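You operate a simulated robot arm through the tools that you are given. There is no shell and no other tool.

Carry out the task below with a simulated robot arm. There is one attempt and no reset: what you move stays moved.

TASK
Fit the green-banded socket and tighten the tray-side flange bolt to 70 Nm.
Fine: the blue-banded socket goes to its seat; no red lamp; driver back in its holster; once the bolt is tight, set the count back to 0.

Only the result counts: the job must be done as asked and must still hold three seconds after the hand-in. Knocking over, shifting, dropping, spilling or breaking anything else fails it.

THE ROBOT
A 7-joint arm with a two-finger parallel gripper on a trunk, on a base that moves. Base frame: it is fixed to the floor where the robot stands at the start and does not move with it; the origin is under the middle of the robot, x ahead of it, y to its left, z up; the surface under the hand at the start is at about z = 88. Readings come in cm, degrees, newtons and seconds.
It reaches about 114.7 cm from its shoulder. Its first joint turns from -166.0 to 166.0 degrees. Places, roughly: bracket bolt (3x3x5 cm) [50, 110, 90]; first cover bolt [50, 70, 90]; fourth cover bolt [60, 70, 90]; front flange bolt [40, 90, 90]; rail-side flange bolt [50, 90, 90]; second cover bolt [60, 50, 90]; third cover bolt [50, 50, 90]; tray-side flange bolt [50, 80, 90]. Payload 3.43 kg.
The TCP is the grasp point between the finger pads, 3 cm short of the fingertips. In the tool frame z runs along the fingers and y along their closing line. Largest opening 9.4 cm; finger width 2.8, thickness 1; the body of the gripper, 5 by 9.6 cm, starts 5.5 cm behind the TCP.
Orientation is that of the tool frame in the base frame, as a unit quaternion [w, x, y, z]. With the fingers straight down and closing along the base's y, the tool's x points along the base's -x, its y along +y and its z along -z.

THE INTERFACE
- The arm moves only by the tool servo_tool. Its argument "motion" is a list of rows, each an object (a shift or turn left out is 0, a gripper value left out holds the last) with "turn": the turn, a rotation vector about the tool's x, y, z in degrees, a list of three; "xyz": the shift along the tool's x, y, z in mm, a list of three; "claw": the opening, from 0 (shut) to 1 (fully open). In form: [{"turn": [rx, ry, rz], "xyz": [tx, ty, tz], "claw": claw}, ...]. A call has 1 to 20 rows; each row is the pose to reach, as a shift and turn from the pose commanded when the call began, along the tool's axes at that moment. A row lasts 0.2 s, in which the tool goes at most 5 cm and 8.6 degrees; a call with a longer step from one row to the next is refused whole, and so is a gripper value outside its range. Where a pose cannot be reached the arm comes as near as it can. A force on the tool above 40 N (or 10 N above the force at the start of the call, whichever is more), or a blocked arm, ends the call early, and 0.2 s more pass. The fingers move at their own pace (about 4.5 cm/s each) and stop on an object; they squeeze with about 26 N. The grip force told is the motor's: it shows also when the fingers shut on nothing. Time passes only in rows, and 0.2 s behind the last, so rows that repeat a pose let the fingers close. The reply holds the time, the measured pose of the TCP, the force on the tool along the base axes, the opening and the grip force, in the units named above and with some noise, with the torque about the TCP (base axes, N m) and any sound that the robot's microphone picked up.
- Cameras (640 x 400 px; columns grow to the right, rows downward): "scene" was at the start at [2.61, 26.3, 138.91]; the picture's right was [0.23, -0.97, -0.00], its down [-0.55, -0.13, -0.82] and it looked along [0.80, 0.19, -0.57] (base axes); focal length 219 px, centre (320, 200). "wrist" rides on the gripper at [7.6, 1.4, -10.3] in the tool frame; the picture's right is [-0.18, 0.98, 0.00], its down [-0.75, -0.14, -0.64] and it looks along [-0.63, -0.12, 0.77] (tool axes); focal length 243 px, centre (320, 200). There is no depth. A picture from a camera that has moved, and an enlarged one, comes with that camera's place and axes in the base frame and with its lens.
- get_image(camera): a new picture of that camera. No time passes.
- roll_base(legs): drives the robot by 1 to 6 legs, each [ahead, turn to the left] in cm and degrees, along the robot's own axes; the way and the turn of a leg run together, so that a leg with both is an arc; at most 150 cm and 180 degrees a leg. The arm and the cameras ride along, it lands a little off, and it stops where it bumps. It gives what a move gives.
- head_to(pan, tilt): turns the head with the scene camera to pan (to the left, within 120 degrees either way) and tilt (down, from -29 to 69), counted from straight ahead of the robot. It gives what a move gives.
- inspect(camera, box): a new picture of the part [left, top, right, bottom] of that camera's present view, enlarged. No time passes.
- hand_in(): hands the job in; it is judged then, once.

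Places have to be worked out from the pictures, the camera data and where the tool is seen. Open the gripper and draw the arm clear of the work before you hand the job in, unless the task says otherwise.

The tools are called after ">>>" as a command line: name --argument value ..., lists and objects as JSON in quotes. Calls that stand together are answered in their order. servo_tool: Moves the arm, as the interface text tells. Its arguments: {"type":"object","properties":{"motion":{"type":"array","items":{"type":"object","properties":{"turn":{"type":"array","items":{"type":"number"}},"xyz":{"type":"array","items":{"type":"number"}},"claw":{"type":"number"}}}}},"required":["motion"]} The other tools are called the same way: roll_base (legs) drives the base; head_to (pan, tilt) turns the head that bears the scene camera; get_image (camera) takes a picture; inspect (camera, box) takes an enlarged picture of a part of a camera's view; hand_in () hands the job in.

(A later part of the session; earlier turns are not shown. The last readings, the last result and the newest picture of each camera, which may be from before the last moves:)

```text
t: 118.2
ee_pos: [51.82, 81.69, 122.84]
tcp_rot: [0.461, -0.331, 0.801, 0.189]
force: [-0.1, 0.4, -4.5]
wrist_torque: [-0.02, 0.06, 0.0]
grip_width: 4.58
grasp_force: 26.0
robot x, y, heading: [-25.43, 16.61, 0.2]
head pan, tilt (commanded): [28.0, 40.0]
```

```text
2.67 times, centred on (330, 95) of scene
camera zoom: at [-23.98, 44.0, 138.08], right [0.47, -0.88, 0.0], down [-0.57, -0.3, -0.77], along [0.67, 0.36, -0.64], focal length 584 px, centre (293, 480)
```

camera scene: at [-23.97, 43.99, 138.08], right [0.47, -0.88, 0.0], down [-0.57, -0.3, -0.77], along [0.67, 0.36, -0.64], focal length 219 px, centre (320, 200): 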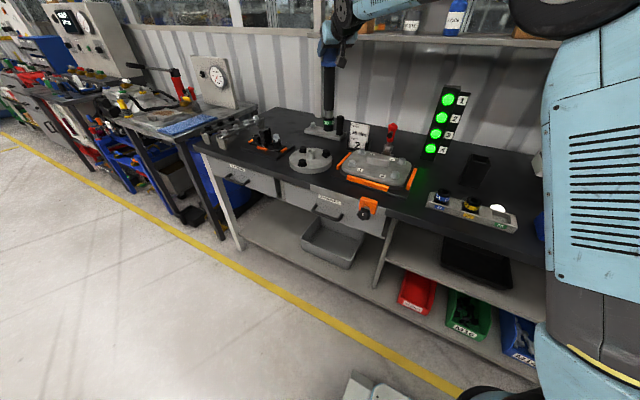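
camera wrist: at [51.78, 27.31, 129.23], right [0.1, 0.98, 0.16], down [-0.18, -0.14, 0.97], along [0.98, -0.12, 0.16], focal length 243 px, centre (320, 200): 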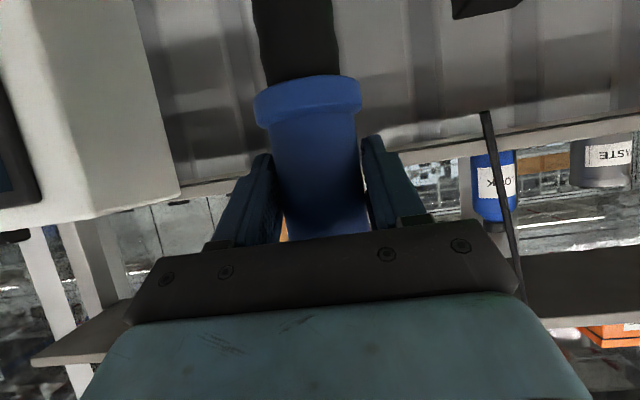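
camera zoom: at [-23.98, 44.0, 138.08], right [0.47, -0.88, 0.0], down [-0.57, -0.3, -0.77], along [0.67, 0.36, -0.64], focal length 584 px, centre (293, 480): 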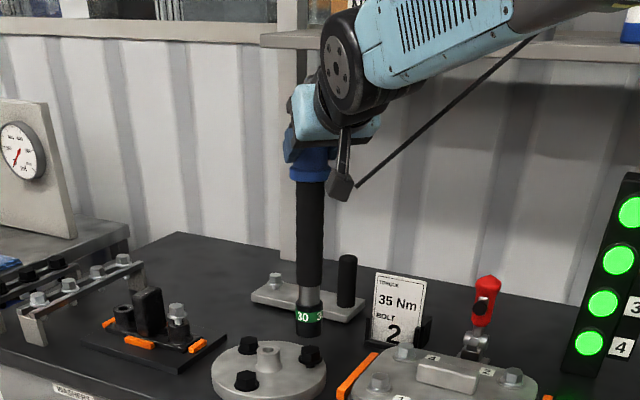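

The hold is stable while hanging. I raise to transit height and go back along the same way, gently, turning the hand back toward straight ahead.

>>> servo_tool --motion '[{"xyz": [-20, 0, -12]}, {"xyz": [-45, 0, -26]}, {"xyz": [-73.5, 0, -42.7]}, {"xyz": [-73.5, 0, -42.7]}]'

>>> servo_tool --motion '[{"xyz": [4, -16, -8], "turn": [0.9, 0, 0.5]}, {"xyz": [9, -40, -20], "turn": [2.2, 0, 1.3]}, {"xyz": [17, -70, -35], "turn": [3.9, 0, 2.3]}, {"xyz": [24, -100, -50], "turn": [5.6, 0, 3.2]}, {"xyz": [32, -130, -65], "turn": [7.3, 0, 4.2]}, {"xyz": [39, -160, -80], "turn": [9, 0, 5.2]}, {"xyz": [47, -190, -95], "turn": [10.7, 0, 6.2]}, {"xyz": [55, -220, -110], "turn": [12.4, 0, 7.2]}, {"xyz": [63, -250, -125], "turn": [14.2, 0, 8.2]}, {"xyz": [70, -275, -138], "turn": [15.7, 0, 9.1]}, {"xyz": [74, -290, -145], "turn": [17.3, 0, 10]}, {"xyz": [74, -290, -145], "turn": [17.3, 0, 10]}]'

>>> get_image --camera "scene"

```text
t: 119.2
ee_pos: [51.87, 81.81, 131.24]
tcp_rot: [0.461, -0.331, 0.801, 0.189]
force: [-0.4, 1.0, -5.2]
wrist_torque: [-0.02, 0.11, 0.0]
grip_width: 4.54
grasp_force: 25.9
robot x, y, heading: [-25.54, 16.46, 0.2]
head pan, tilt (commanded): [28.0, 40.0]
```

```text
t: 121.8
ee_pos: [60.43, 49.74, 132.54]
tcp_rot: [0.488, -0.187, 0.846, 0.106]
force: [-0.1, 0.7, -5.4]
wrist_torque: [0.24, 0.16, 0.08]
grip_width: 4.53
grasp_force: 26.1
robot x, y, heading: [-25.5, 16.48, 0.5]
head pan, tilt (commanded): [28.0, 40.0]
```

```text
taken
camera scene: at [-23.97, 43.99, 138.08], right [0.47, -0.88, 0.0], down [-0.57, -0.3, -0.77], along [0.67, 0.36, -0.64], focal length 219 px, centre (320, 200)
```

scene: 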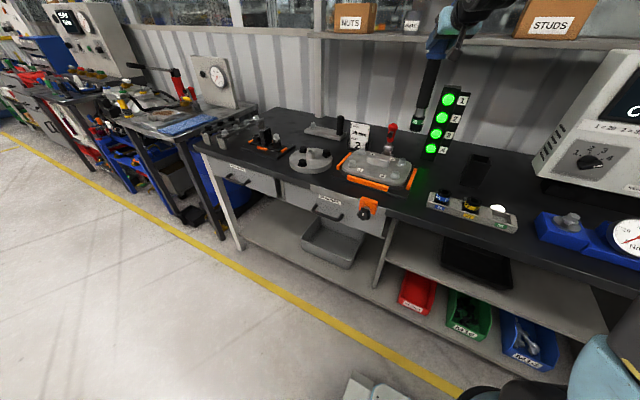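

I ended farther forward than intended (near the toggle and lamp tower) and the torque reading is slightly up. I look closely before moving on.

>>> inspect --camera "scene" --box '[370, 20, 480, 170]'

>>> get_image --camera "wrist"

```text
2.67 times, centred on (425, 95) of scene
camera zoom: at [-23.97, 43.99, 138.08], right [0.47, -0.88, 0.0], down [-0.57, -0.3, -0.77], along [0.67, 0.36, -0.64], focal length 584 px, centre (40, 480)
```

zoom: 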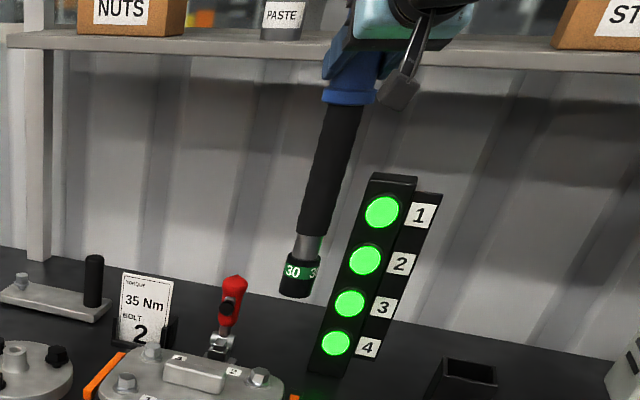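

```text
taken
camera wrist: at [48.32, 45.76, 130.98], right [-0.33, 0.93, 0.16], down [-0.1, -0.2, 0.97], along [0.94, 0.3, 0.16], focal length 243 px, centre (320, 200)
```

wrist: 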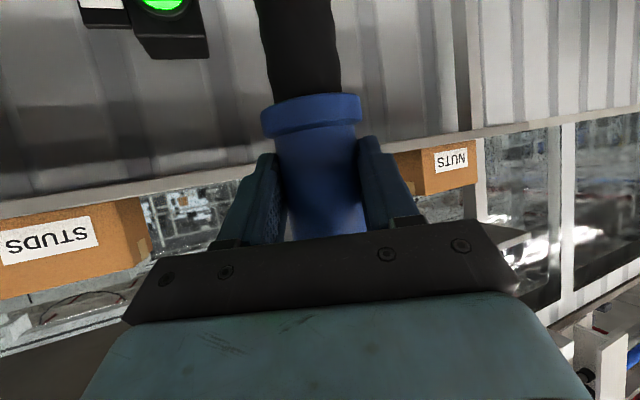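

The driver hangs with a slight lean but nothing touches. I move it gently back and right to a waypoint in front of the holster with the hand straight ahead again.

>>> servo_tool --motion '[{"xyz": [5, -11, -7], "turn": [1.5, 0, 0.9]}, {"xyz": [14, -30, -18], "turn": [4.1, 0, 2.4]}, {"xyz": [24, -51, -31], "turn": [6.9, 0, 4]}, {"xyz": [34, -72, -44], "turn": [9.7, 0, 5.6]}, {"xyz": [44, -93, -57], "turn": [12.5, 0, 7.2]}, {"xyz": [53, -114, -70], "turn": [15.3, 0, 8.9]}, {"xyz": [62, -135, -83], "turn": [18.1, 0, 10.5]}, {"xyz": [70, -152, -93], "turn": [20.5, 0, 11.9]}, {"xyz": [75, -160.6, -98.8], "turn": [21.6, 0, 12.5]}, {"xyz": [75, -160.6, -98.8], "turn": [21.6, 0, 12.5]}]'

>>> head_to --pan 5 --tilt 40

>>> get_image --camera "scene"

>>> inspect --camera "scene" --box '[330, 20, 420, 170]'

```text
t: 124.0
ee_pos: [56.38, 29.63, 130.94]
tcp_rot: [0.499, 0.001, 0.867, -0.002]
force: [-0.3, 1.1, -4.9]
wrist_torque: [0.33, 0.11, 0.07]
grip_width: 4.55
grasp_force: 25.9
robot x, y, heading: [-25.21, 16.66, 0.2]
head pan, tilt (commanded): [28.0, 40.0]
```

```text
t: 124.9
ee_pos: [56.43, 29.71, 130.82]
tcp_rot: [0.5, 0.0, 0.866, -0.001]
force: [0.7, -1.4, -4.2]
wrist_torque: [-0.53, 0.04, -0.12]
grip_width: 4.53
grasp_force: 26.0
robot x, y, heading: [-25.42, 16.47, 0.5]
head pan, tilt (commanded): [5.0, 40.0]
```

```text
taken
camera scene: at [-23.01, 40.74, 138.08], right [0.09, -1.0, 0.0], down [-0.64, -0.06, -0.77], along [0.76, 0.07, -0.64], focal length 219 px, centre (320, 200)
```

scene: 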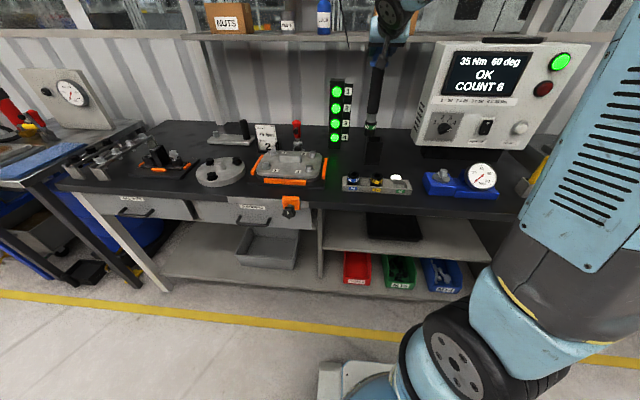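

```text
2.67 times, centred on (375, 95) of scene
camera zoom: at [-23.01, 40.74, 138.08], right [0.09, -1.0, 0.0], down [-0.64, -0.06, -0.77], along [0.76, 0.07, -0.64], focal length 584 px, centre (173, 480)
```

zoom: 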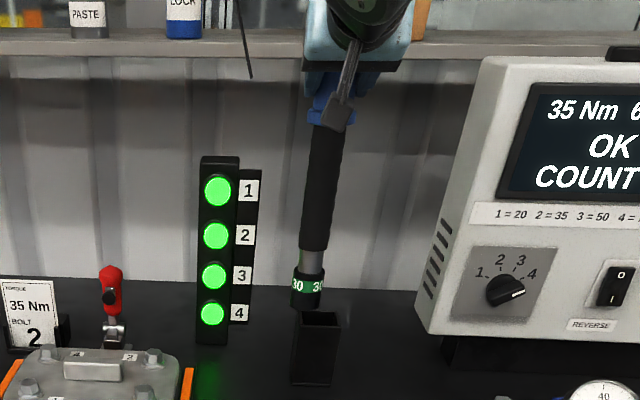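

The driver sways slightly in this edge grip. I move slowly over the holster and hold still for it to settle.

>>> servo_tool --motion '[{"xyz": [-3, -3, 5]}, {"xyz": [-8, -8, 14]}, {"xyz": [-15, -15, 26]}, {"xyz": [-23, -23, 40]}, {"xyz": [-30, -30, 52]}, {"xyz": [-34, -35, 59]}, {"xyz": [-36, -36.5, 62.4]}, {"xyz": [-36, -36.5, 62.4]}, {"xyz": [-36, -36.5, 62.4]}, {"xyz": [-36, -36.5, 62.4]}, {"xyz": [-36, -36.5, 62.4]}, {"xyz": [-36, -36.5, 62.4]}]'

>>> inspect --camera "scene" --box '[330, 20, 420, 170]'

>>> inspect --camera "scene" --box '[350, 110, 410, 170]'

```text
t: 127.5
ee_pos: [63.73, 26.19, 130.85]
tcp_rot: [0.499, 0.001, 0.866, -0.002]
force: [-0.8, 0.8, -4.4]
wrist_torque: [0.07, 0.1, 0.0]
grip_width: 4.53
grasp_force: 26.3
robot x, y, heading: [-25.48, 16.89, 0.2]
head pan, tilt (commanded): [5.0, 40.0]
```

```text
2.67 times, centred on (375, 95) of scene
camera zoom: at [-23.0, 40.74, 138.08], right [0.09, -1.0, 0.0], down [-0.64, -0.06, -0.77], along [0.76, 0.07, -0.64], focal length 584 px, centre (173, 480)
```

zoom: 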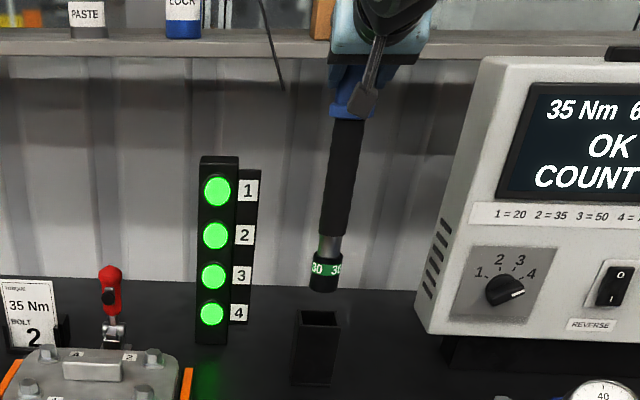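

```text
6.67 times, centred on (380, 140) of scene
camera zoom: at [-23.0, 40.74, 138.08], right [0.09, -1.0, 0.0], down [-0.64, -0.06, -0.77], along [0.76, 0.07, -0.64], focal length 1461 px, centre (-80, 600)
```

zoom: 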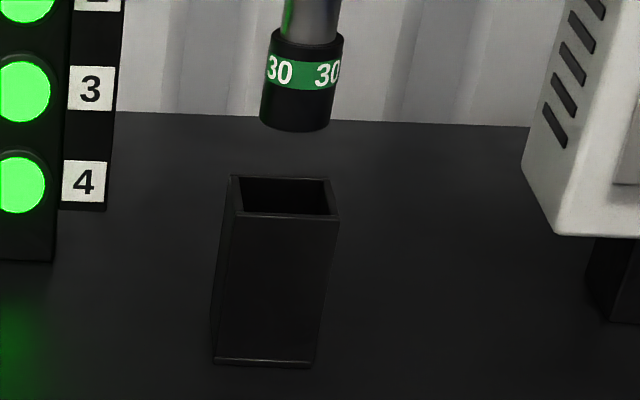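

Comparing with the first lift, the driver is tilted about 4–5° (tip toward the robot) and ~4 mm left. I rotate the hand by −4.5° in pitch to bring the driver upright and shift right.

>>> servo_tool --motion '[{"turn": [0, -1, 0], "xyz": [0, -1, 0]}, {"turn": [0, -2.5, 0], "xyz": [0, -2.5, 0]}, {"turn": [0, -4, 0], "xyz": [0, -4, 0]}, {"turn": [0, -4.5, 0], "xyz": [0, -4.5, 0]}, {"turn": [0, -4.5, 0], "xyz": [0, -4.5, 0]}, {"turn": [0, -4.5, 0], "xyz": [0, -4.5, 0]}, {"turn": [0, -4.5, 0], "xyz": [0, -4.5, 0]}]'

>>> inspect --camera "scene" --box '[330, 30, 430, 190]'

>>> inspect --camera "scene" --box '[350, 110, 410, 170]'

>>> inspect --camera "wrist" --box '[220, 0, 420, 250]'

```text
t: 129.1
ee_pos: [63.64, 25.8, 130.83]
tcp_rot: [0.532, 0.0, 0.846, -0.002]
force: [-0.2, 0.3, -6.3]
wrist_torque: [0.29, 0.15, 0.08]
grip_width: 4.53
grasp_force: 26.0
robot x, y, heading: [-25.28, 16.2, 0.1]
head pan, tilt (commanded): [5.0, 40.0]
```

```text
2.50 times, centred on (380, 110) of scene
camera zoom: at [-23.0, 40.74, 138.08], right [0.09, -1.0, 0.0], down [-0.64, -0.06, -0.77], along [0.76, 0.07, -0.64], focal length 548 px, centre (170, 425)
```

zoom: 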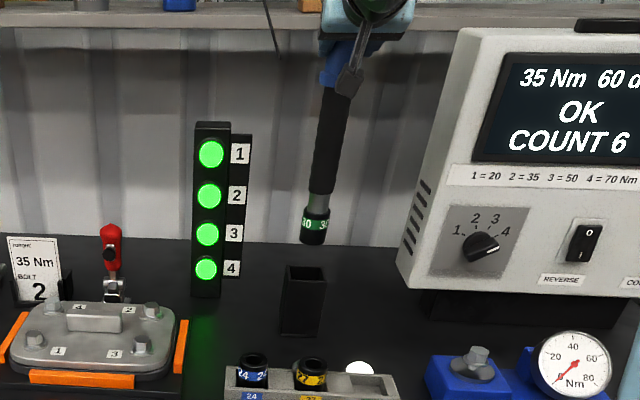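

```text
6.67 times, centred on (380, 140) of scene
camera zoom: at [-23.0, 40.74, 138.08], right [0.09, -1.0, 0.0], down [-0.64, -0.06, -0.77], along [0.76, 0.07, -0.64], focal length 1461 px, centre (-80, 600)
```

zoom: 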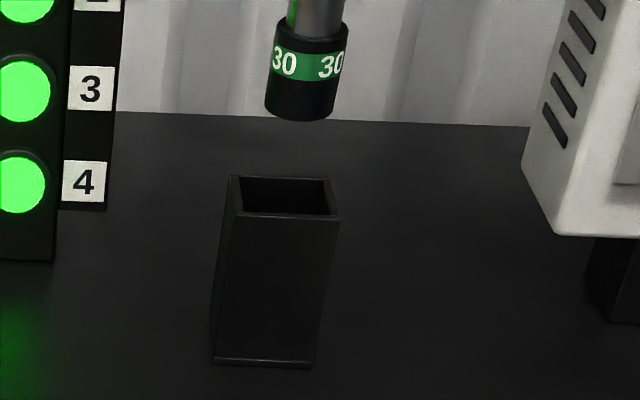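

```text
1.60 times, centred on (320, 125) of wrist
camera zoom: at [50.99, 27.22, 128.28], right [0.08, 0.98, 0.16], down [-0.25, -0.14, 0.96], along [0.96, -0.12, 0.24], focal length 388 px, centre (320, 320)
```

zoom: 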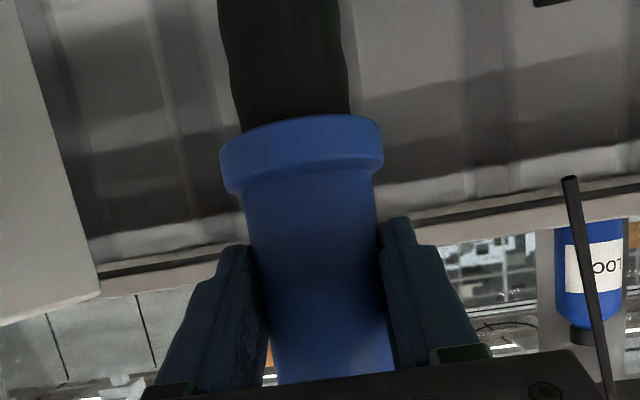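

I let it settle and take sharper views of the collar region and of the socket for an accurate tilt check.

>>> servo_tool --motion '[{"xyz": [0, 0, 0]}, {"xyz": [0, 0, 0]}, {"xyz": [0, 0, 0]}, {"xyz": [0, 0, 0]}, {"xyz": [0, 0, 0]}, {"xyz": [0, 0, 0]}]'

>>> inspect --camera "scene" --box '[355, 30, 405, 140]'

>>> inspect --camera "wrist" --box '[250, 50, 390, 250]'

```text
t: 130.5
ee_pos: [63.63, 25.67, 130.83]
tcp_rot: [0.534, 0.001, 0.846, -0.003]
force: [-0.1, 0.0, -4.5]
wrist_torque: [0.09, 0.14, 0.01]
grip_width: 4.51
grasp_force: 26.5
robot x, y, heading: [-25.79, 16.23, 0.2]
head pan, tilt (commanded): [5.0, 40.0]
```

```text
3.64 times, centred on (380, 85) of scene
camera zoom: at [-23.0, 40.74, 138.08], right [0.09, -1.0, 0.0], down [-0.64, -0.06, -0.77], along [0.76, 0.07, -0.64], focal length 797 px, centre (102, 618)
```

zoom: 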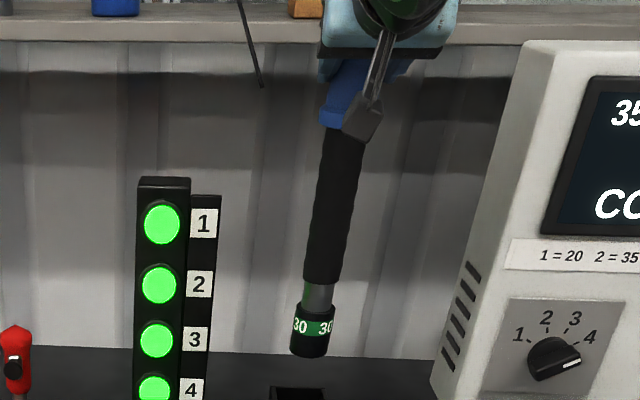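

```text
2.00 times, centred on (320, 150) of wrist
camera zoom: at [51.0, 27.22, 128.28], right [0.08, 0.98, 0.16], down [-0.25, -0.14, 0.96], along [0.96, -0.12, 0.24], focal length 485 px, centre (320, 300)
```

zoom: 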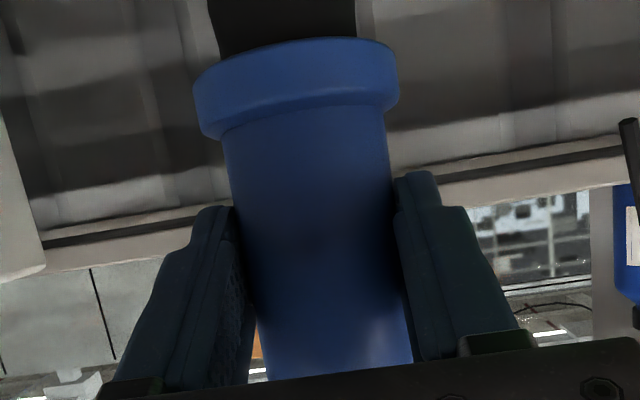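

The driver is upright again and ends up just over the holster axis. I lower toward the holster mouth and check there.

>>> servo_tool --motion '[{"xyz": [9, 0, 4.3]}, {"xyz": [22, 0, 10.5]}, {"xyz": [36, 0, 17]}, {"xyz": [43, 0, 20.6]}, {"xyz": [43, 0, 20.6]}, {"xyz": [43, 0, 20.6]}]'

>>> inspect --camera "scene" --box '[350, 110, 410, 170]'

```text
t: 131.9
ee_pos: [63.65, 25.89, 126.18]
tcp_rot: [0.533, 0.001, 0.846, -0.002]
force: [1.2, -0.6, 0.9]
wrist_torque: [-0.45, -0.28, -0.09]
grip_width: 4.52
grasp_force: 26.5
robot x, y, heading: [-25.12, 16.42, 0.4]
head pan, tilt (commanded): [5.0, 40.0]
```

```text
6.67 times, centred on (380, 140) of scene
camera zoom: at [-23.03, 40.74, 138.08], right [0.09, -1.0, 0.0], down [-0.64, -0.06, -0.77], along [0.76, 0.07, -0.64], focal length 1461 px, centre (-80, 600)
```

zoom: 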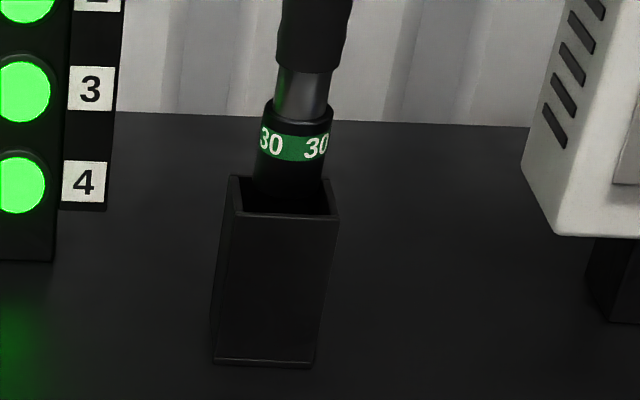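

Light contact: the socket touches the back/right rim of the holster. I lift 1 cm, shift 8 mm toward me and 2 mm left, then try again.

>>> servo_tool --motion '[{"xyz": [-9, 0, -4.3]}, {"xyz": [-7, 1, -8]}, {"xyz": [-5.5, 2, -11.5]}, {"xyz": [-5.5, 2, -11.5]}, {"xyz": [-5.5, 2, -11.5]}, {"xyz": [-5.5, 2, -11.5]}]'

>>> inspect --camera "scene" --box '[355, 120, 405, 160]'

```text
t: 133.3
ee_pos: [62.73, 25.92, 127.01]
tcp_rot: [0.533, 0.001, 0.846, -0.003]
force: [-0.2, -0.3, -4.8]
wrist_torque: [0.13, 0.12, 0.05]
grip_width: 4.53
grasp_force: 26.0
robot x, y, heading: [-25.53, 16.23, 0.0]
head pan, tilt (commanded): [5.0, 40.0]
```

```text
10.00 times, centred on (380, 140) of scene
camera zoom: at [-23.0, 40.74, 138.08], right [0.09, -1.0, 0.0], down [-0.64, -0.06, -0.77], along [0.76, 0.07, -0.64], focal length 2191 px, centre (-280, 800)
```

zoom: 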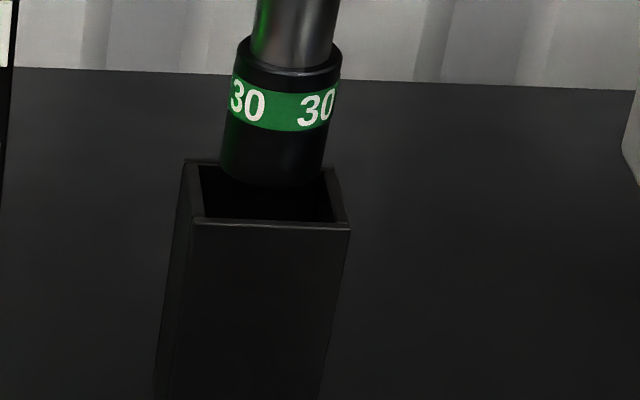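

Now it must go another ~4 mm toward me and 2 mm left. I shift and lower to the rim level again.

>>> servo_tool --motion '[{"xyz": [1.7, 2, -3.6]}, {"xyz": [1.7, 2, -3.6]}, {"xyz": [5.3, 2, -1.9]}, {"xyz": [9.8, 2, 0.3]}, {"xyz": [9.8, 2, 0.3]}, {"xyz": [9.8, 2, 0.3]}]'

>>> inspect --camera "scene" --box '[355, 120, 405, 160]'

```text
t: 134.7
ee_pos: [62.23, 26.13, 126.17]
tcp_rot: [0.532, 0.001, 0.846, -0.002]
force: [0.5, -1.2, -4.8]
wrist_torque: [-0.48, 0.06, -0.15]
grip_width: 4.49
grasp_force: 25.9
robot x, y, heading: [-25.34, 16.41, 0.1]
head pan, tilt (commanded): [5.0, 40.0]
```

```text
10.00 times, centred on (380, 140) of scene
camera zoom: at [-23.0, 40.74, 138.08], right [0.09, -1.0, 0.0], down [-0.64, -0.06, -0.77], along [0.76, 0.07, -0.64], focal length 2191 px, centre (-280, 800)
```

zoom: 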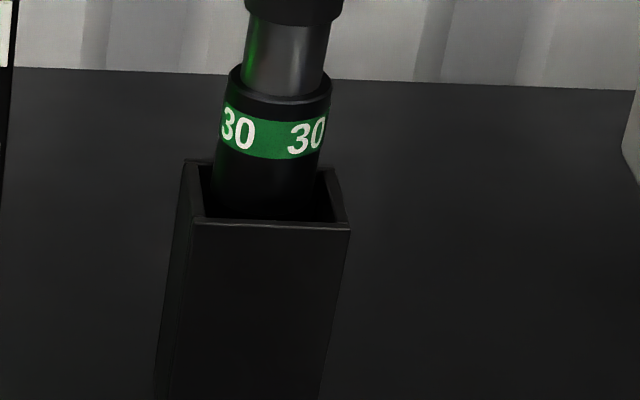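

No contact at the same height now; the socket is entering the mouth. I lower another centimetre.

>>> servo_tool --motion '[{"xyz": [4.5, 0, 2.2]}, {"xyz": [9, 0, 4.3]}, {"xyz": [9, 0, 4.3]}, {"xyz": [9, 0, 4.3]}]'

>>> inspect --camera "scene" --box '[355, 120, 405, 160]'

```text
t: 135.7
ee_pos: [62.47, 26.16, 125.23]
tcp_rot: [0.533, 0.0, 0.846, -0.002]
force: [0.4, 0.3, -4.8]
wrist_torque: [0.11, 0.14, 0.04]
grip_width: 4.5
grasp_force: 25.8
robot x, y, heading: [-25.08, 16.43, -0.1]
head pan, tilt (commanded): [5.0, 40.0]
```

```text
10.00 times, centred on (380, 140) of scene
camera zoom: at [-23.0, 40.74, 138.08], right [0.09, -1.0, 0.0], down [-0.64, -0.06, -0.77], along [0.76, 0.07, -0.64], focal length 2191 px, centre (-280, 800)
```

zoom: 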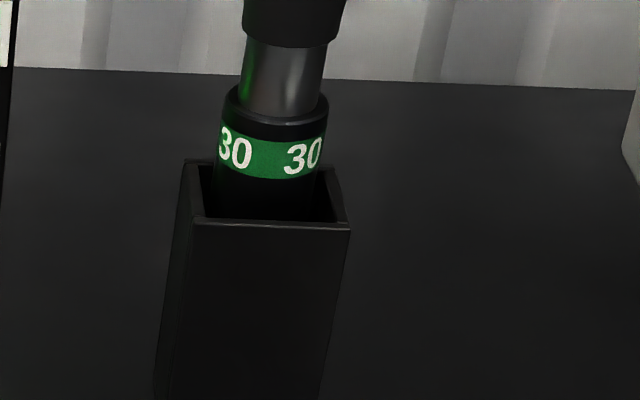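

The socket is inside the holster. I keep lowering in stages, watching the force.

>>> servo_tool --motion '[{"xyz": [9, 0, 4.3]}, {"xyz": [18, 0, 8.6]}, {"xyz": [27, 0, 13]}, {"xyz": [27, 0, 13]}]'

>>> inspect --camera "scene" --box '[350, 100, 410, 160]'

```text
t: 136.7
ee_pos: [62.4, 26.06, 122.14]
tcp_rot: [0.532, 0.0, 0.847, -0.002]
force: [0.2, 0.5, -4.9]
wrist_torque: [0.06, 0.11, 0.01]
grip_width: 4.52
grasp_force: 25.3
robot x, y, heading: [-25.11, 16.33, 0.2]
head pan, tilt (commanded): [5.0, 40.0]
```

```text
6.67 times, centred on (380, 130) of scene
camera zoom: at [-23.0, 40.74, 138.08], right [0.09, -1.0, 0.0], down [-0.64, -0.06, -0.77], along [0.76, 0.07, -0.64], focal length 1461 px, centre (-80, 667)
```

zoom: 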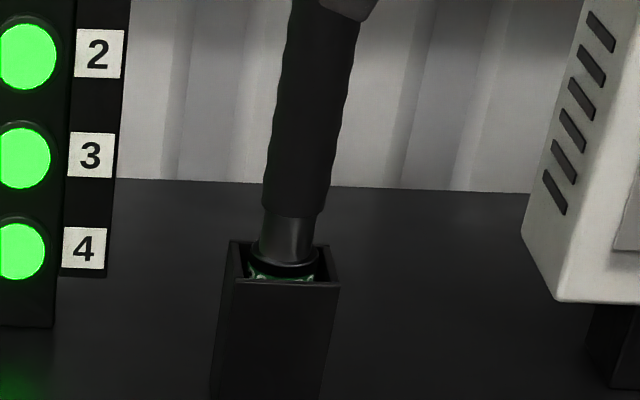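

Sliding in freely. I lower the rest of the way, slowing down near the floor.

>>> servo_tool --motion '[{"xyz": [13, 0, 6.2]}, {"xyz": [27, 0, 13]}, {"xyz": [40, 0, 19]}, {"xyz": [45, 0, 21.5]}, {"xyz": [45, 0, 21.5]}]'

>>> servo_tool --motion '[{"xyz": [2.7, 0, 1.3]}, {"xyz": [5.4, 0, 2.6]}, {"xyz": [8.1, 0, 3.9]}, {"xyz": [8.1, 0, 3.9]}]'

>>> inspect --camera "scene" --box '[340, 60, 420, 170]'

```text
t: 137.9
ee_pos: [62.39, 26.18, 117.22]
tcp_rot: [0.533, 0.0, 0.846, -0.002]
force: [0.7, -1.5, -4.8]
wrist_torque: [-0.49, 0.06, -0.09]
grip_width: 4.52
grasp_force: 25.8
robot x, y, heading: [-25.43, 16.37, 0.4]
head pan, tilt (commanded): [5.0, 40.0]
```

```text
t: 138.9
ee_pos: [62.23, 26.17, 116.47]
tcp_rot: [0.535, 0.0, 0.845, -0.001]
force: [0.5, 1.2, 16.4]
wrist_torque: [0.35, -0.23, 0.06]
grip_width: 4.53
grasp_force: 26.0
robot x, y, heading: [-25.38, 16.26, -0.1]
head pan, tilt (commanded): [5.0, 40.0]
```

```text
3.64 times, centred on (380, 115) of scene
camera zoom: at [-23.11, 40.73, 138.08], right [0.09, -1.0, 0.0], down [-0.64, -0.06, -0.77], along [0.76, 0.07, -0.64], focal length 797 px, centre (102, 509)
```

zoom: 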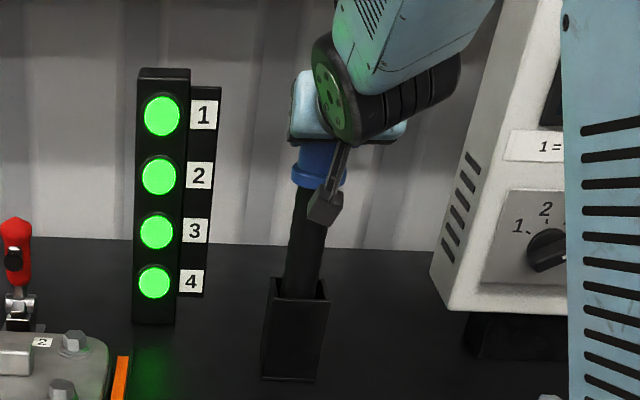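

The driver stands on the holster floor. I relieve the pressure slightly, open the fingers and look.

>>> servo_tool --motion '[{"xyz": [-2.7, 0, -1.3]}, {"xyz": [-2.7, 0, -1.3], "claw": 0.6}, {"xyz": [-2.7, 0, -1.3], "claw": 0.8}, {"xyz": [-2.7, 0, -1.3], "claw": 1.0}, {"xyz": [-2.7, 0, -1.3], "claw": 1.0}]'

>>> get_image --camera "wrist"

>>> inspect --camera "wrist" --box '[220, 50, 420, 250]'

>>> inspect --camera "scene" --box '[340, 60, 420, 170]'

```text
t: 140.1
ee_pos: [62.35, 26.14, 116.51]
tcp_rot: [0.533, 0.0, 0.846, -0.001]
force: [0.5, -1.1, 0.4]
wrist_torque: [0.02, -0.02, -0.02]
grip_width: 9.42
grasp_force: 0.2
robot x, y, heading: [-25.38, 16.49, 0.0]
head pan, tilt (commanded): [5.0, 40.0]
```

```text
taken
camera wrist: at [49.77, 27.58, 113.99], right [0.08, 0.98, 0.16], down [-0.25, -0.14, 0.96], along [0.96, -0.12, 0.24], focal length 243 px, centre (320, 200)
```

wrist: 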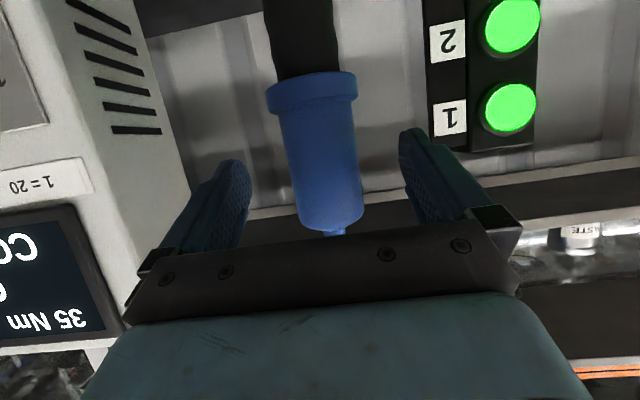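

```text
2.00 times, centred on (320, 150) of wrist
camera zoom: at [49.77, 27.58, 113.99], right [0.08, 0.98, 0.16], down [-0.25, -0.14, 0.96], along [0.96, -0.12, 0.24], focal length 485 px, centre (320, 300)
```

zoom: 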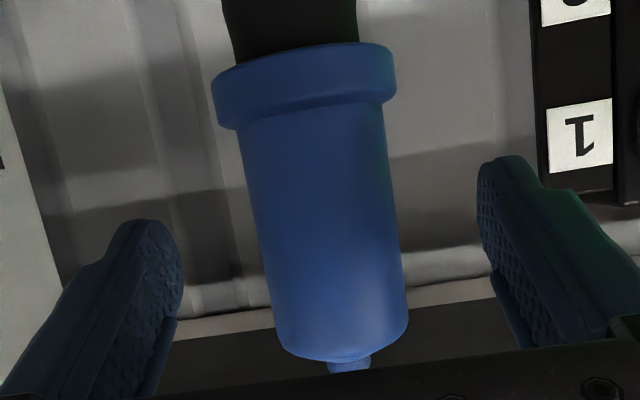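

```text
3.64 times, centred on (380, 115) of scene
camera zoom: at [-23.02, 40.73, 138.08], right [0.09, -1.0, 0.0], down [-0.64, -0.06, -0.77], along [0.76, 0.07, -0.64], focal length 797 px, centre (102, 509)
```

zoom: 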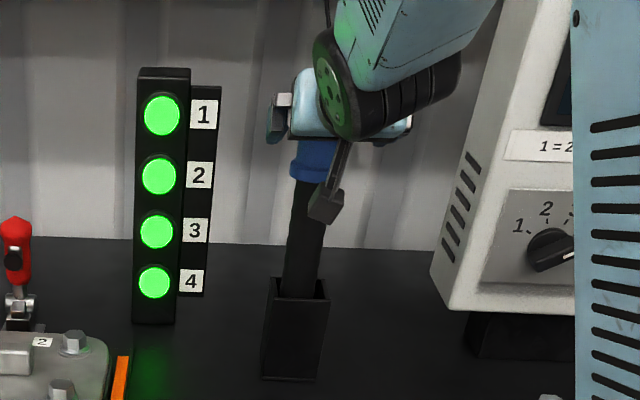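

The driver stands by itself, its handle now ~4 cm ahead of the TCP. I advance the open hand 3.3 cm and check how deep the handle sits.

>>> servo_tool --motion '[{"xyz": [-5, 0, 10], "claw": 1.0}, {"xyz": [-10, 0, 20]}, {"xyz": [-14, 0, 30]}, {"xyz": [-14, 0, 30]}]'

>>> inspect --camera "wrist" --box '[220, 50, 420, 250]'

```text
t: 141.1
ee_pos: [65.63, 26.03, 116.72]
tcp_rot: [0.532, 0.0, 0.847, -0.002]
force: [0.0, 1.1, -0.8]
wrist_torque: [0.0, 0.03, 0.02]
grip_width: 9.43
grasp_force: 0.0
robot x, y, heading: [-25.42, 16.17, 0.2]
head pan, tilt (commanded): [5.0, 40.0]
```

```text
2.00 times, centred on (320, 150) of wrist
camera zoom: at [53.08, 27.47, 114.08], right [0.08, 0.98, 0.16], down [-0.25, -0.14, 0.96], along [0.96, -0.12, 0.24], focal length 485 px, centre (320, 300)
```

zoom: 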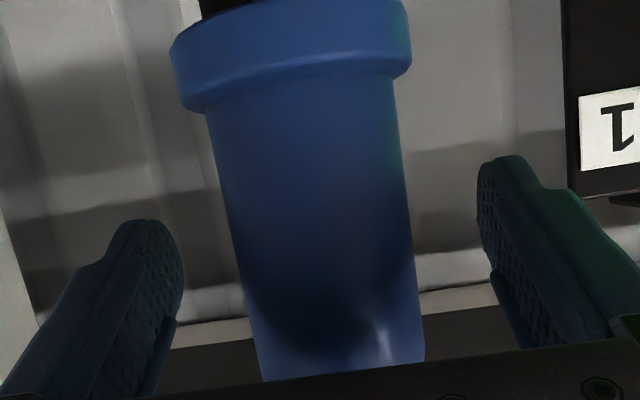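

From the handle size in the two views its axis is still ~1.3 cm beyond the TCP. I advance that much and check again before closing.

>>> servo_tool --motion '[{"xyz": [-3, 0, 6], "claw": 1.0}, {"xyz": [-6, 0, 12.5]}, {"xyz": [-6, 0, 12.5]}]'

>>> inspect --camera "wrist" --box '[220, 50, 420, 250]'

```text
t: 141.9
ee_pos: [67.15, 26.05, 116.53]
tcp_rot: [0.533, 0.0, 0.846, -0.002]
force: [-0.7, -0.2, -0.5]
wrist_torque: [0.01, 0.01, -0.02]
grip_width: 9.4
grasp_force: 0.0
robot x, y, heading: [-25.87, 16.23, 0.2]
head pan, tilt (commanded): [5.0, 40.0]
```

```text
2.00 times, centred on (320, 150) of wrist
camera zoom: at [54.53, 27.54, 113.96], right [0.08, 0.98, 0.16], down [-0.25, -0.14, 0.96], along [0.96, -0.12, 0.24], focal length 485 px, centre (320, 300)
```

zoom: 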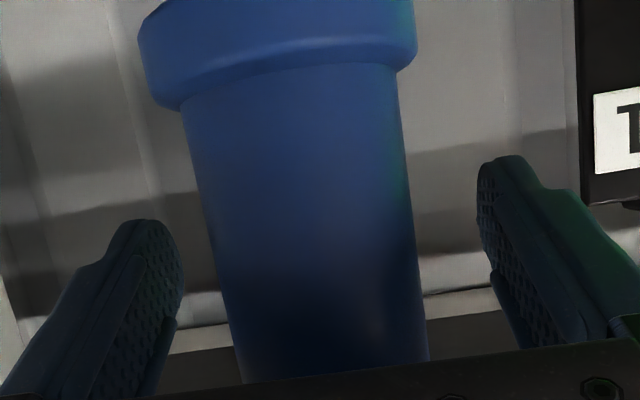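

The handle size now matches an axis right at the TCP and it is centred. I close the fingers.

>>> servo_tool --motion '[{"claw": 0.0}, {"claw": 0.0}, {"claw": 0.0}, {"claw": 0.0}, {"claw": 0.0}, {"claw": 0.0}]'

>>> inspect --camera "wrist" --box '[220, 50, 420, 250]'

>>> inspect --camera "scene" --box '[340, 60, 420, 170]'

```text
t: 143.3
ee_pos: [67.1, 26.2, 116.46]
tcp_rot: [0.533, 0.001, 0.846, -0.002]
force: [0.1, 1.1, 0.0]
wrist_torque: [0.27, -0.08, -0.06]
grip_width: 4.97
grasp_force: 26.0
robot x, y, heading: [-25.61, 16.12, 0.2]
head pan, tilt (commanded): [5.0, 40.0]
```

```text
2.00 times, centred on (320, 150) of wrist
camera zoom: at [54.52, 27.56, 113.96], right [0.08, 0.98, 0.16], down [-0.25, -0.14, 0.96], along [0.96, -0.12, 0.24], focal length 485 px, centre (320, 300)
```

zoom: 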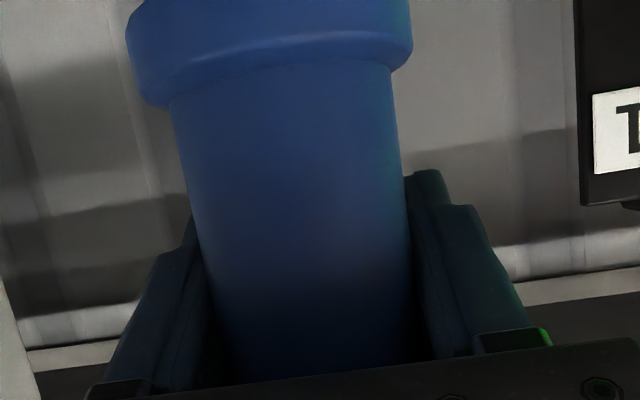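

```text
3.64 times, centred on (380, 115) of scene
camera zoom: at [-23.02, 40.74, 138.08], right [0.09, -1.0, 0.0], down [-0.64, -0.06, -0.77], along [0.76, 0.07, -0.64], focal length 797 px, centre (102, 509)
```

zoom: 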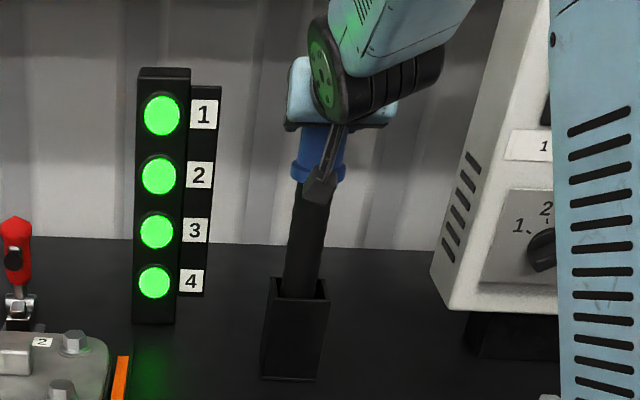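

A deep, full-diameter grip (4.97 cm). I lift the driver out again and check how it hangs.

>>> servo_tool --motion '[{"xyz": [-9, 0, -4.3]}, {"xyz": [-30, 0, -14]}, {"xyz": [-60, 0, -29]}, {"xyz": [-95, 0, -45]}, {"xyz": [-130, 0, -62]}, {"xyz": [-130, 0, -62]}, {"xyz": [-130, 0, -62]}, {"xyz": [-130, 0, -62]}]'

>>> inspect --camera "scene" --box '[330, 30, 430, 190]'

>>> inspect --camera "wrist" --box '[220, 50, 420, 250]'

```text
t: 145.1
ee_pos: [67.1, 26.07, 131.24]
tcp_rot: [0.533, 0.0, 0.846, -0.002]
force: [0.9, -0.2, -6.0]
wrist_torque: [-0.01, -0.08, -0.04]
grip_width: 4.96
grasp_force: 26.1
robot x, y, heading: [-25.65, 16.48, 0.3]
head pan, tilt (commanded): [5.0, 40.0]
```

```text
2.50 times, centred on (380, 110) of scene
camera zoom: at [-23.0, 40.74, 138.08], right [0.09, -1.0, 0.0], down [-0.64, -0.06, -0.77], along [0.76, 0.07, -0.64], focal length 548 px, centre (170, 425)
```

zoom: 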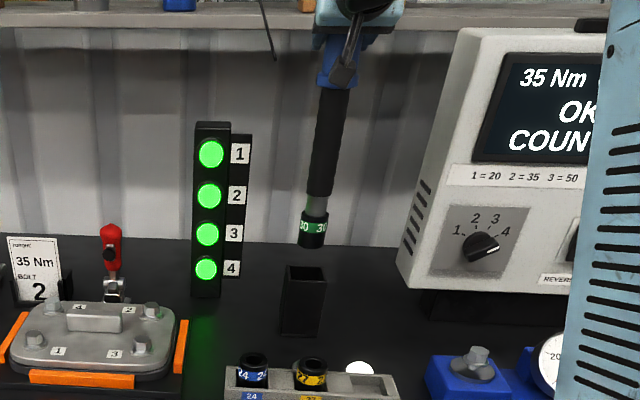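

```text
2.00 times, centred on (320, 150) of wrist
camera zoom: at [54.63, 27.55, 128.63], right [0.08, 0.98, 0.16], down [-0.25, -0.14, 0.96], along [0.96, -0.12, 0.24], focal length 485 px, centre (320, 300)
```

zoom: 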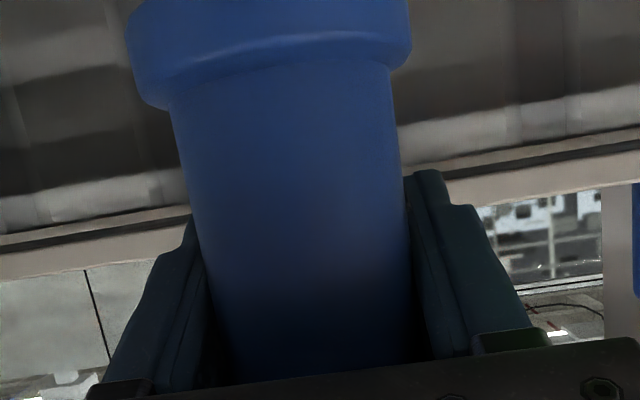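

It hangs nearly upright (≈1.5° lean). I back away from the holster at this height, correcting the pitch by −1.5°.

>>> servo_tool --motion '[{"xyz": [6, 4, -14], "turn": [0, -0.4, 0]}, {"xyz": [17, 13, -39], "turn": [0, -0.8, 0]}, {"xyz": [30, 23, -68], "turn": [0, -1.2, 0]}, {"xyz": [43, 33, -97], "turn": [0, -1.5, 0]}, {"xyz": [55, 42, -124], "turn": [0, -1.5, 0]}, {"xyz": [62, 48, -140], "turn": [0, -1.5, 0]}, {"xyz": [64.5, 50, -146.5], "turn": [0, -1.5, 0]}, {"xyz": [64.5, 50, -146.5], "turn": [0, -1.5, 0]}]'

>>> inspect --camera "scene" --box '[310, 20, 430, 190]'

```text
t: 146.9
ee_pos: [51.13, 30.89, 131.48]
tcp_rot: [0.543, 0.001, 0.84, -0.001]
force: [1.0, -3.0, -5.8]
wrist_torque: [-0.17, -0.12, 0.1]
grip_width: 4.79
grasp_force: 25.7
robot x, y, heading: [-25.42, 16.21, 0.0]
head pan, tilt (commanded): [5.0, 40.0]
```

```text
2.35 times, centred on (370, 105) of scene
camera zoom: at [-22.96, 40.65, 138.1], right [0.09, -1.0, 0.0], down [-0.64, -0.06, -0.77], along [0.76, 0.07, -0.64], focal length 516 px, centre (202, 424)
```

zoom: 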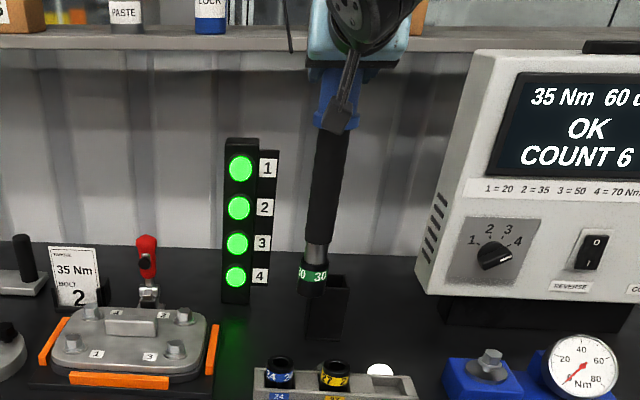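

Grip width dropped to 4.79 and a side force appeared; I look at the wrist view right away.

>>> get_image --camera "wrist"

>>> inspect --camera "wrist" --box '[220, 50, 420, 250]'

>>> get_image --camera "scene"

```text
taken
camera wrist: at [38.66, 32.47, 128.58], right [0.08, 0.98, 0.17], down [-0.28, -0.14, 0.95], along [0.96, -0.12, 0.26], focal length 243 px, centre (320, 200)
```

wrist: 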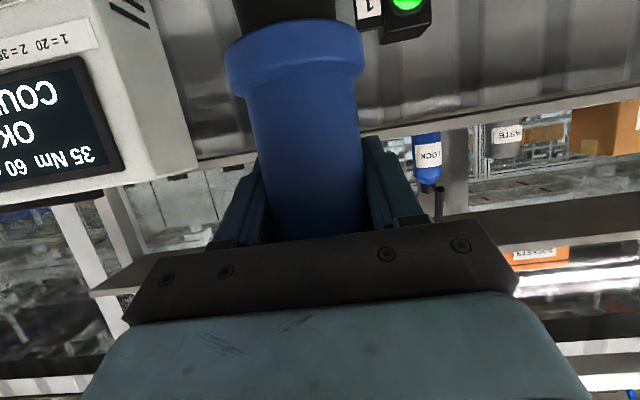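

```text
2.00 times, centred on (320, 150) of wrist
camera zoom: at [38.66, 32.47, 128.58], right [0.08, 0.98, 0.17], down [-0.28, -0.14, 0.95], along [0.96, -0.12, 0.26], focal length 485 px, centre (320, 300)
```

zoom: 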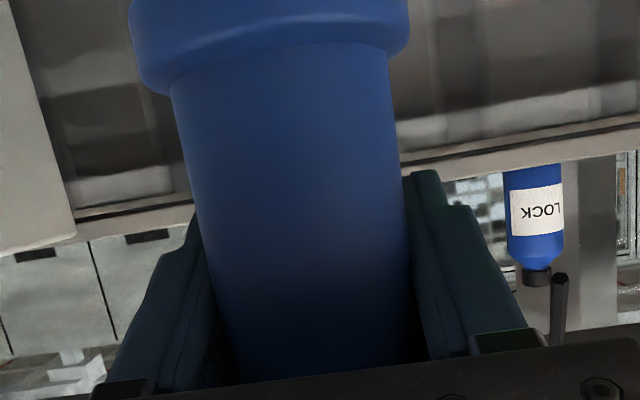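

```text
taken
camera scene: at [-22.96, 40.65, 138.1], right [0.09, -1.0, 0.0], down [-0.64, -0.06, -0.77], along [0.76, 0.07, -0.64], focal length 219 px, centre (320, 200)
```

scene: 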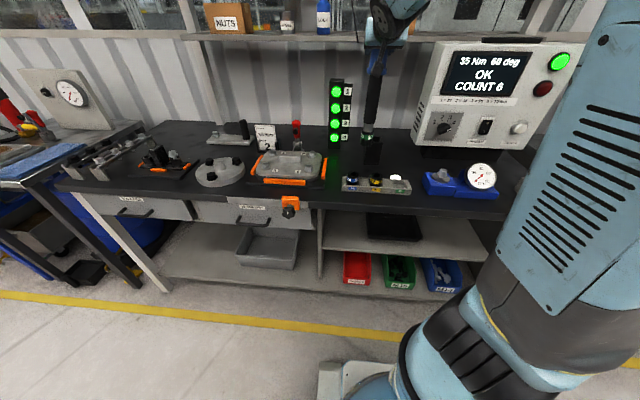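

The handle still sits deep between the pads. I hold still for a moment to see whether the readings settle.

>>> servo_tool --motion '[{"xyz": [0, 0, 0]}, {"xyz": [0, 0, 0]}, {"xyz": [0, 0, 0]}, {"xyz": [0, 0, 0]}, {"xyz": [0, 0, 0]}]'

>>> inspect --camera "wrist" --box '[220, 50, 420, 250]'

```text
t: 148.1
ee_pos: [51.09, 31.3, 131.61]
tcp_rot: [0.543, 0.0, 0.839, -0.002]
force: [-0.6, 0.0, -4.9]
wrist_torque: [0.0, -0.06, 0.0]
grip_width: 4.82
grasp_force: 25.8
robot x, y, heading: [-25.65, 16.44, 0.0]
head pan, tilt (commanded): [5.0, 40.0]
```

```text
2.00 times, centred on (320, 150) of wrist
camera zoom: at [38.59, 32.67, 128.62], right [0.08, 0.98, 0.17], down [-0.28, -0.14, 0.95], along [0.96, -0.12, 0.26], focal length 485 px, centre (320, 300)
```

zoom: 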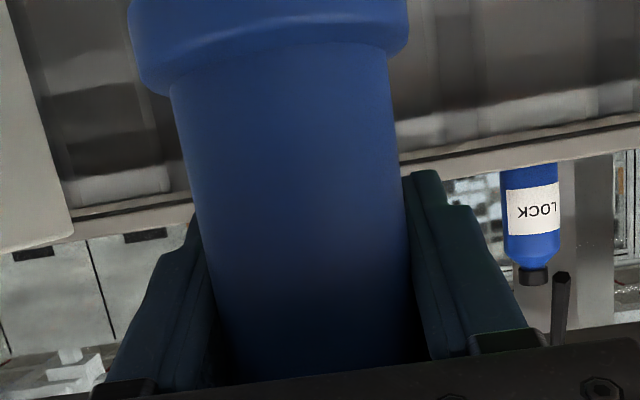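

Readings settled (only the grip width differs slightly). I carry the driver on to the left in gentle steps, yawing the hand.

>>> servo_tool --motion '[{"xyz": [0, 10, -1], "turn": [-1.2, 0, -0.5]}, {"xyz": [0.5, 35, -3], "turn": [-4, 0, -1.8]}, {"xyz": [1, 65, -6], "turn": [-7.3, 0, -3.3]}, {"xyz": [1.3, 95, -9], "turn": [-10.6, 0, -4.8]}, {"xyz": [1.6, 125, -12], "turn": [-13.9, 0, -6.2]}, {"xyz": [1.8, 150, -15], "turn": [-16.8, 0, -7.5]}, {"xyz": [2, 167, -16.6], "turn": [-18.2, 0, -8.2]}, {"xyz": [2, 167, -16.6], "turn": [-18.2, 0, -8.2]}]'

```text
t: 149.9
ee_pos: [49.73, 47.89, 132.03]
tcp_rot: [0.535, -0.145, 0.827, 0.092]
force: [-0.4, -0.9, -4.9]
wrist_torque: [0.02, -0.04, -0.05]
grip_width: 4.83
grasp_force: 26.3
robot x, y, heading: [-25.31, 16.75, -0.1]
head pan, tilt (commanded): [5.0, 40.0]
```

Steady. I continue to above the flange bolt, now aiming the TCP at about (53.1, 82.9).

>>> servo_tool --motion '[{"xyz": [-2, 12, 5], "turn": [-0.9, 0, -0.4]}, {"xyz": [-6, 36, 16], "turn": [-2.6, 0, -1.2]}, {"xyz": [-11, 63, 28], "turn": [-4.5, 0, -2]}, {"xyz": [-15.5, 92, 41], "turn": [-6.6, 0, -3]}, {"xyz": [-20.5, 122, 54], "turn": [-8.8, 0, -3.9]}, {"xyz": [-25.5, 152, 67], "turn": [-10.9, 0, -4.9]}, {"xyz": [-30.5, 182, 80], "turn": [-13, 0, -5.8]}, {"xyz": [-35.5, 212, 94], "turn": [-15.2, 0, -6.8]}, {"xyz": [-40.5, 242, 107], "turn": [-17.4, 0, -7.8]}, {"xyz": [-45.5, 271, 120], "turn": [-19.4, 0, -8.7]}, {"xyz": [-50.5, 300, 133], "turn": [-21.5, 0, -9.6]}, {"xyz": [-53.4, 318, 140.6], "turn": [-22.8, 0, -10.2]}, {"xyz": [-53.4, 318, 140.6], "turn": [-22.8, 0, -10.2]}, {"xyz": [-53.4, 318, 140.6], "turn": [-22.8, 0, -10.2]}]'

>>> head_to --pan 28 --tilt 40

>>> inspect --camera "scene" --box '[270, 20, 390, 180]'

>>> inspect --camera "wrist" --box '[220, 50, 420, 250]'

```text
t: 152.9
ee_pos: [52.78, 83.1, 130.72]
tcp_rot: [0.503, -0.321, 0.776, 0.206]
force: [-0.3, -0.1, -5.4]
wrist_torque: [0.03, -0.02, 0.02]
grip_width: 4.81
grasp_force: 25.6
robot x, y, heading: [-25.87, 15.97, 0.1]
head pan, tilt (commanded): [5.0, 40.0]
```

```text
t: 153.8
ee_pos: [52.7, 83.18, 130.78]
tcp_rot: [0.503, -0.321, 0.776, 0.206]
force: [0.1, 0.1, -4.2]
wrist_torque: [0.06, -0.04, -0.01]
grip_width: 4.83
grasp_force: 26.2
robot x, y, heading: [-25.36, 16.38, 0.2]
head pan, tilt (commanded): [28.0, 40.0]
```

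```text
2.50 times, centred on (330, 100) of scene
camera zoom: at [-23.97, 43.99, 138.08], right [0.47, -0.88, 0.0], down [-0.57, -0.3, -0.77], along [0.67, 0.36, -0.64], focal length 548 px, centre (295, 450)
```

zoom: 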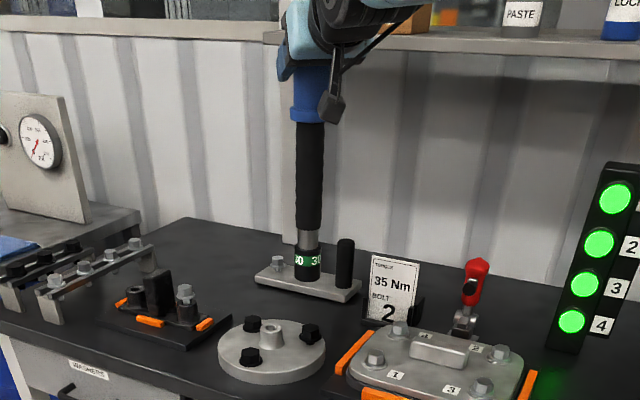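

```text
2.00 times, centred on (320, 150) of wrist
camera zoom: at [42.86, 75.38, 127.98], right [-0.64, 0.75, 0.16], down [-0.1, -0.29, 0.95], along [0.76, 0.59, 0.26], focal length 485 px, centre (320, 300)
```

zoom: 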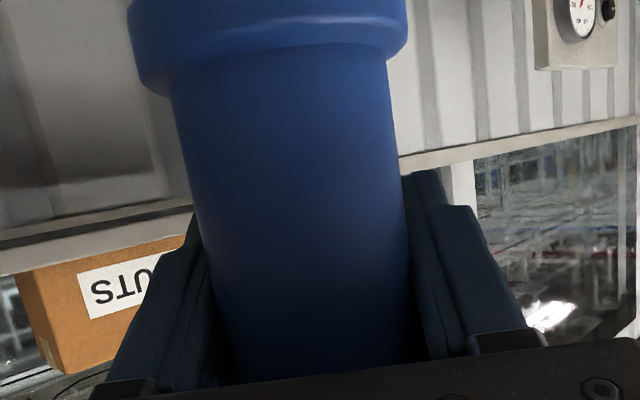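

The driver is steady above the flange. I lower 6 cm and zoom in on socket and bolt.

>>> servo_tool --motion '[{"xyz": [13, 0, 6]}, {"xyz": [34, 0, 15]}, {"xyz": [50, 0, 22.5]}, {"xyz": [54.8, 0, 24.6]}, {"xyz": [54.8, 0, 24.6]}, {"xyz": [54.8, 0, 24.6]}]'

>>> inspect --camera "scene" --box '[290, 120, 350, 165]'

```text
t: 155.2
ee_pos: [52.88, 82.92, 125.02]
tcp_rot: [0.503, -0.32, 0.776, 0.205]
force: [0.0, 0.1, -4.8]
wrist_torque: [0.07, -0.05, -0.01]
grip_width: 4.83
grasp_force: 26.1
robot x, y, heading: [-25.65, 16.66, 0.2]
head pan, tilt (commanded): [28.0, 40.0]
```

```text
8.89 times, centred on (320, 142) of scene
camera zoom: at [-23.98, 44.0, 138.08], right [0.47, -0.88, 0.0], down [-0.57, -0.3, -0.77], along [0.67, 0.36, -0.64], focal length 1948 px, centre (320, 711)
```

zoom: 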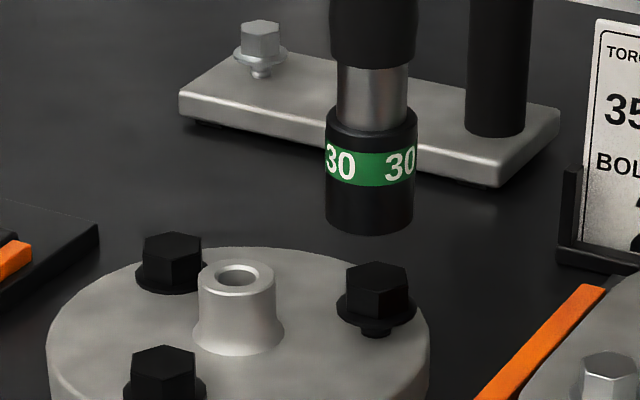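

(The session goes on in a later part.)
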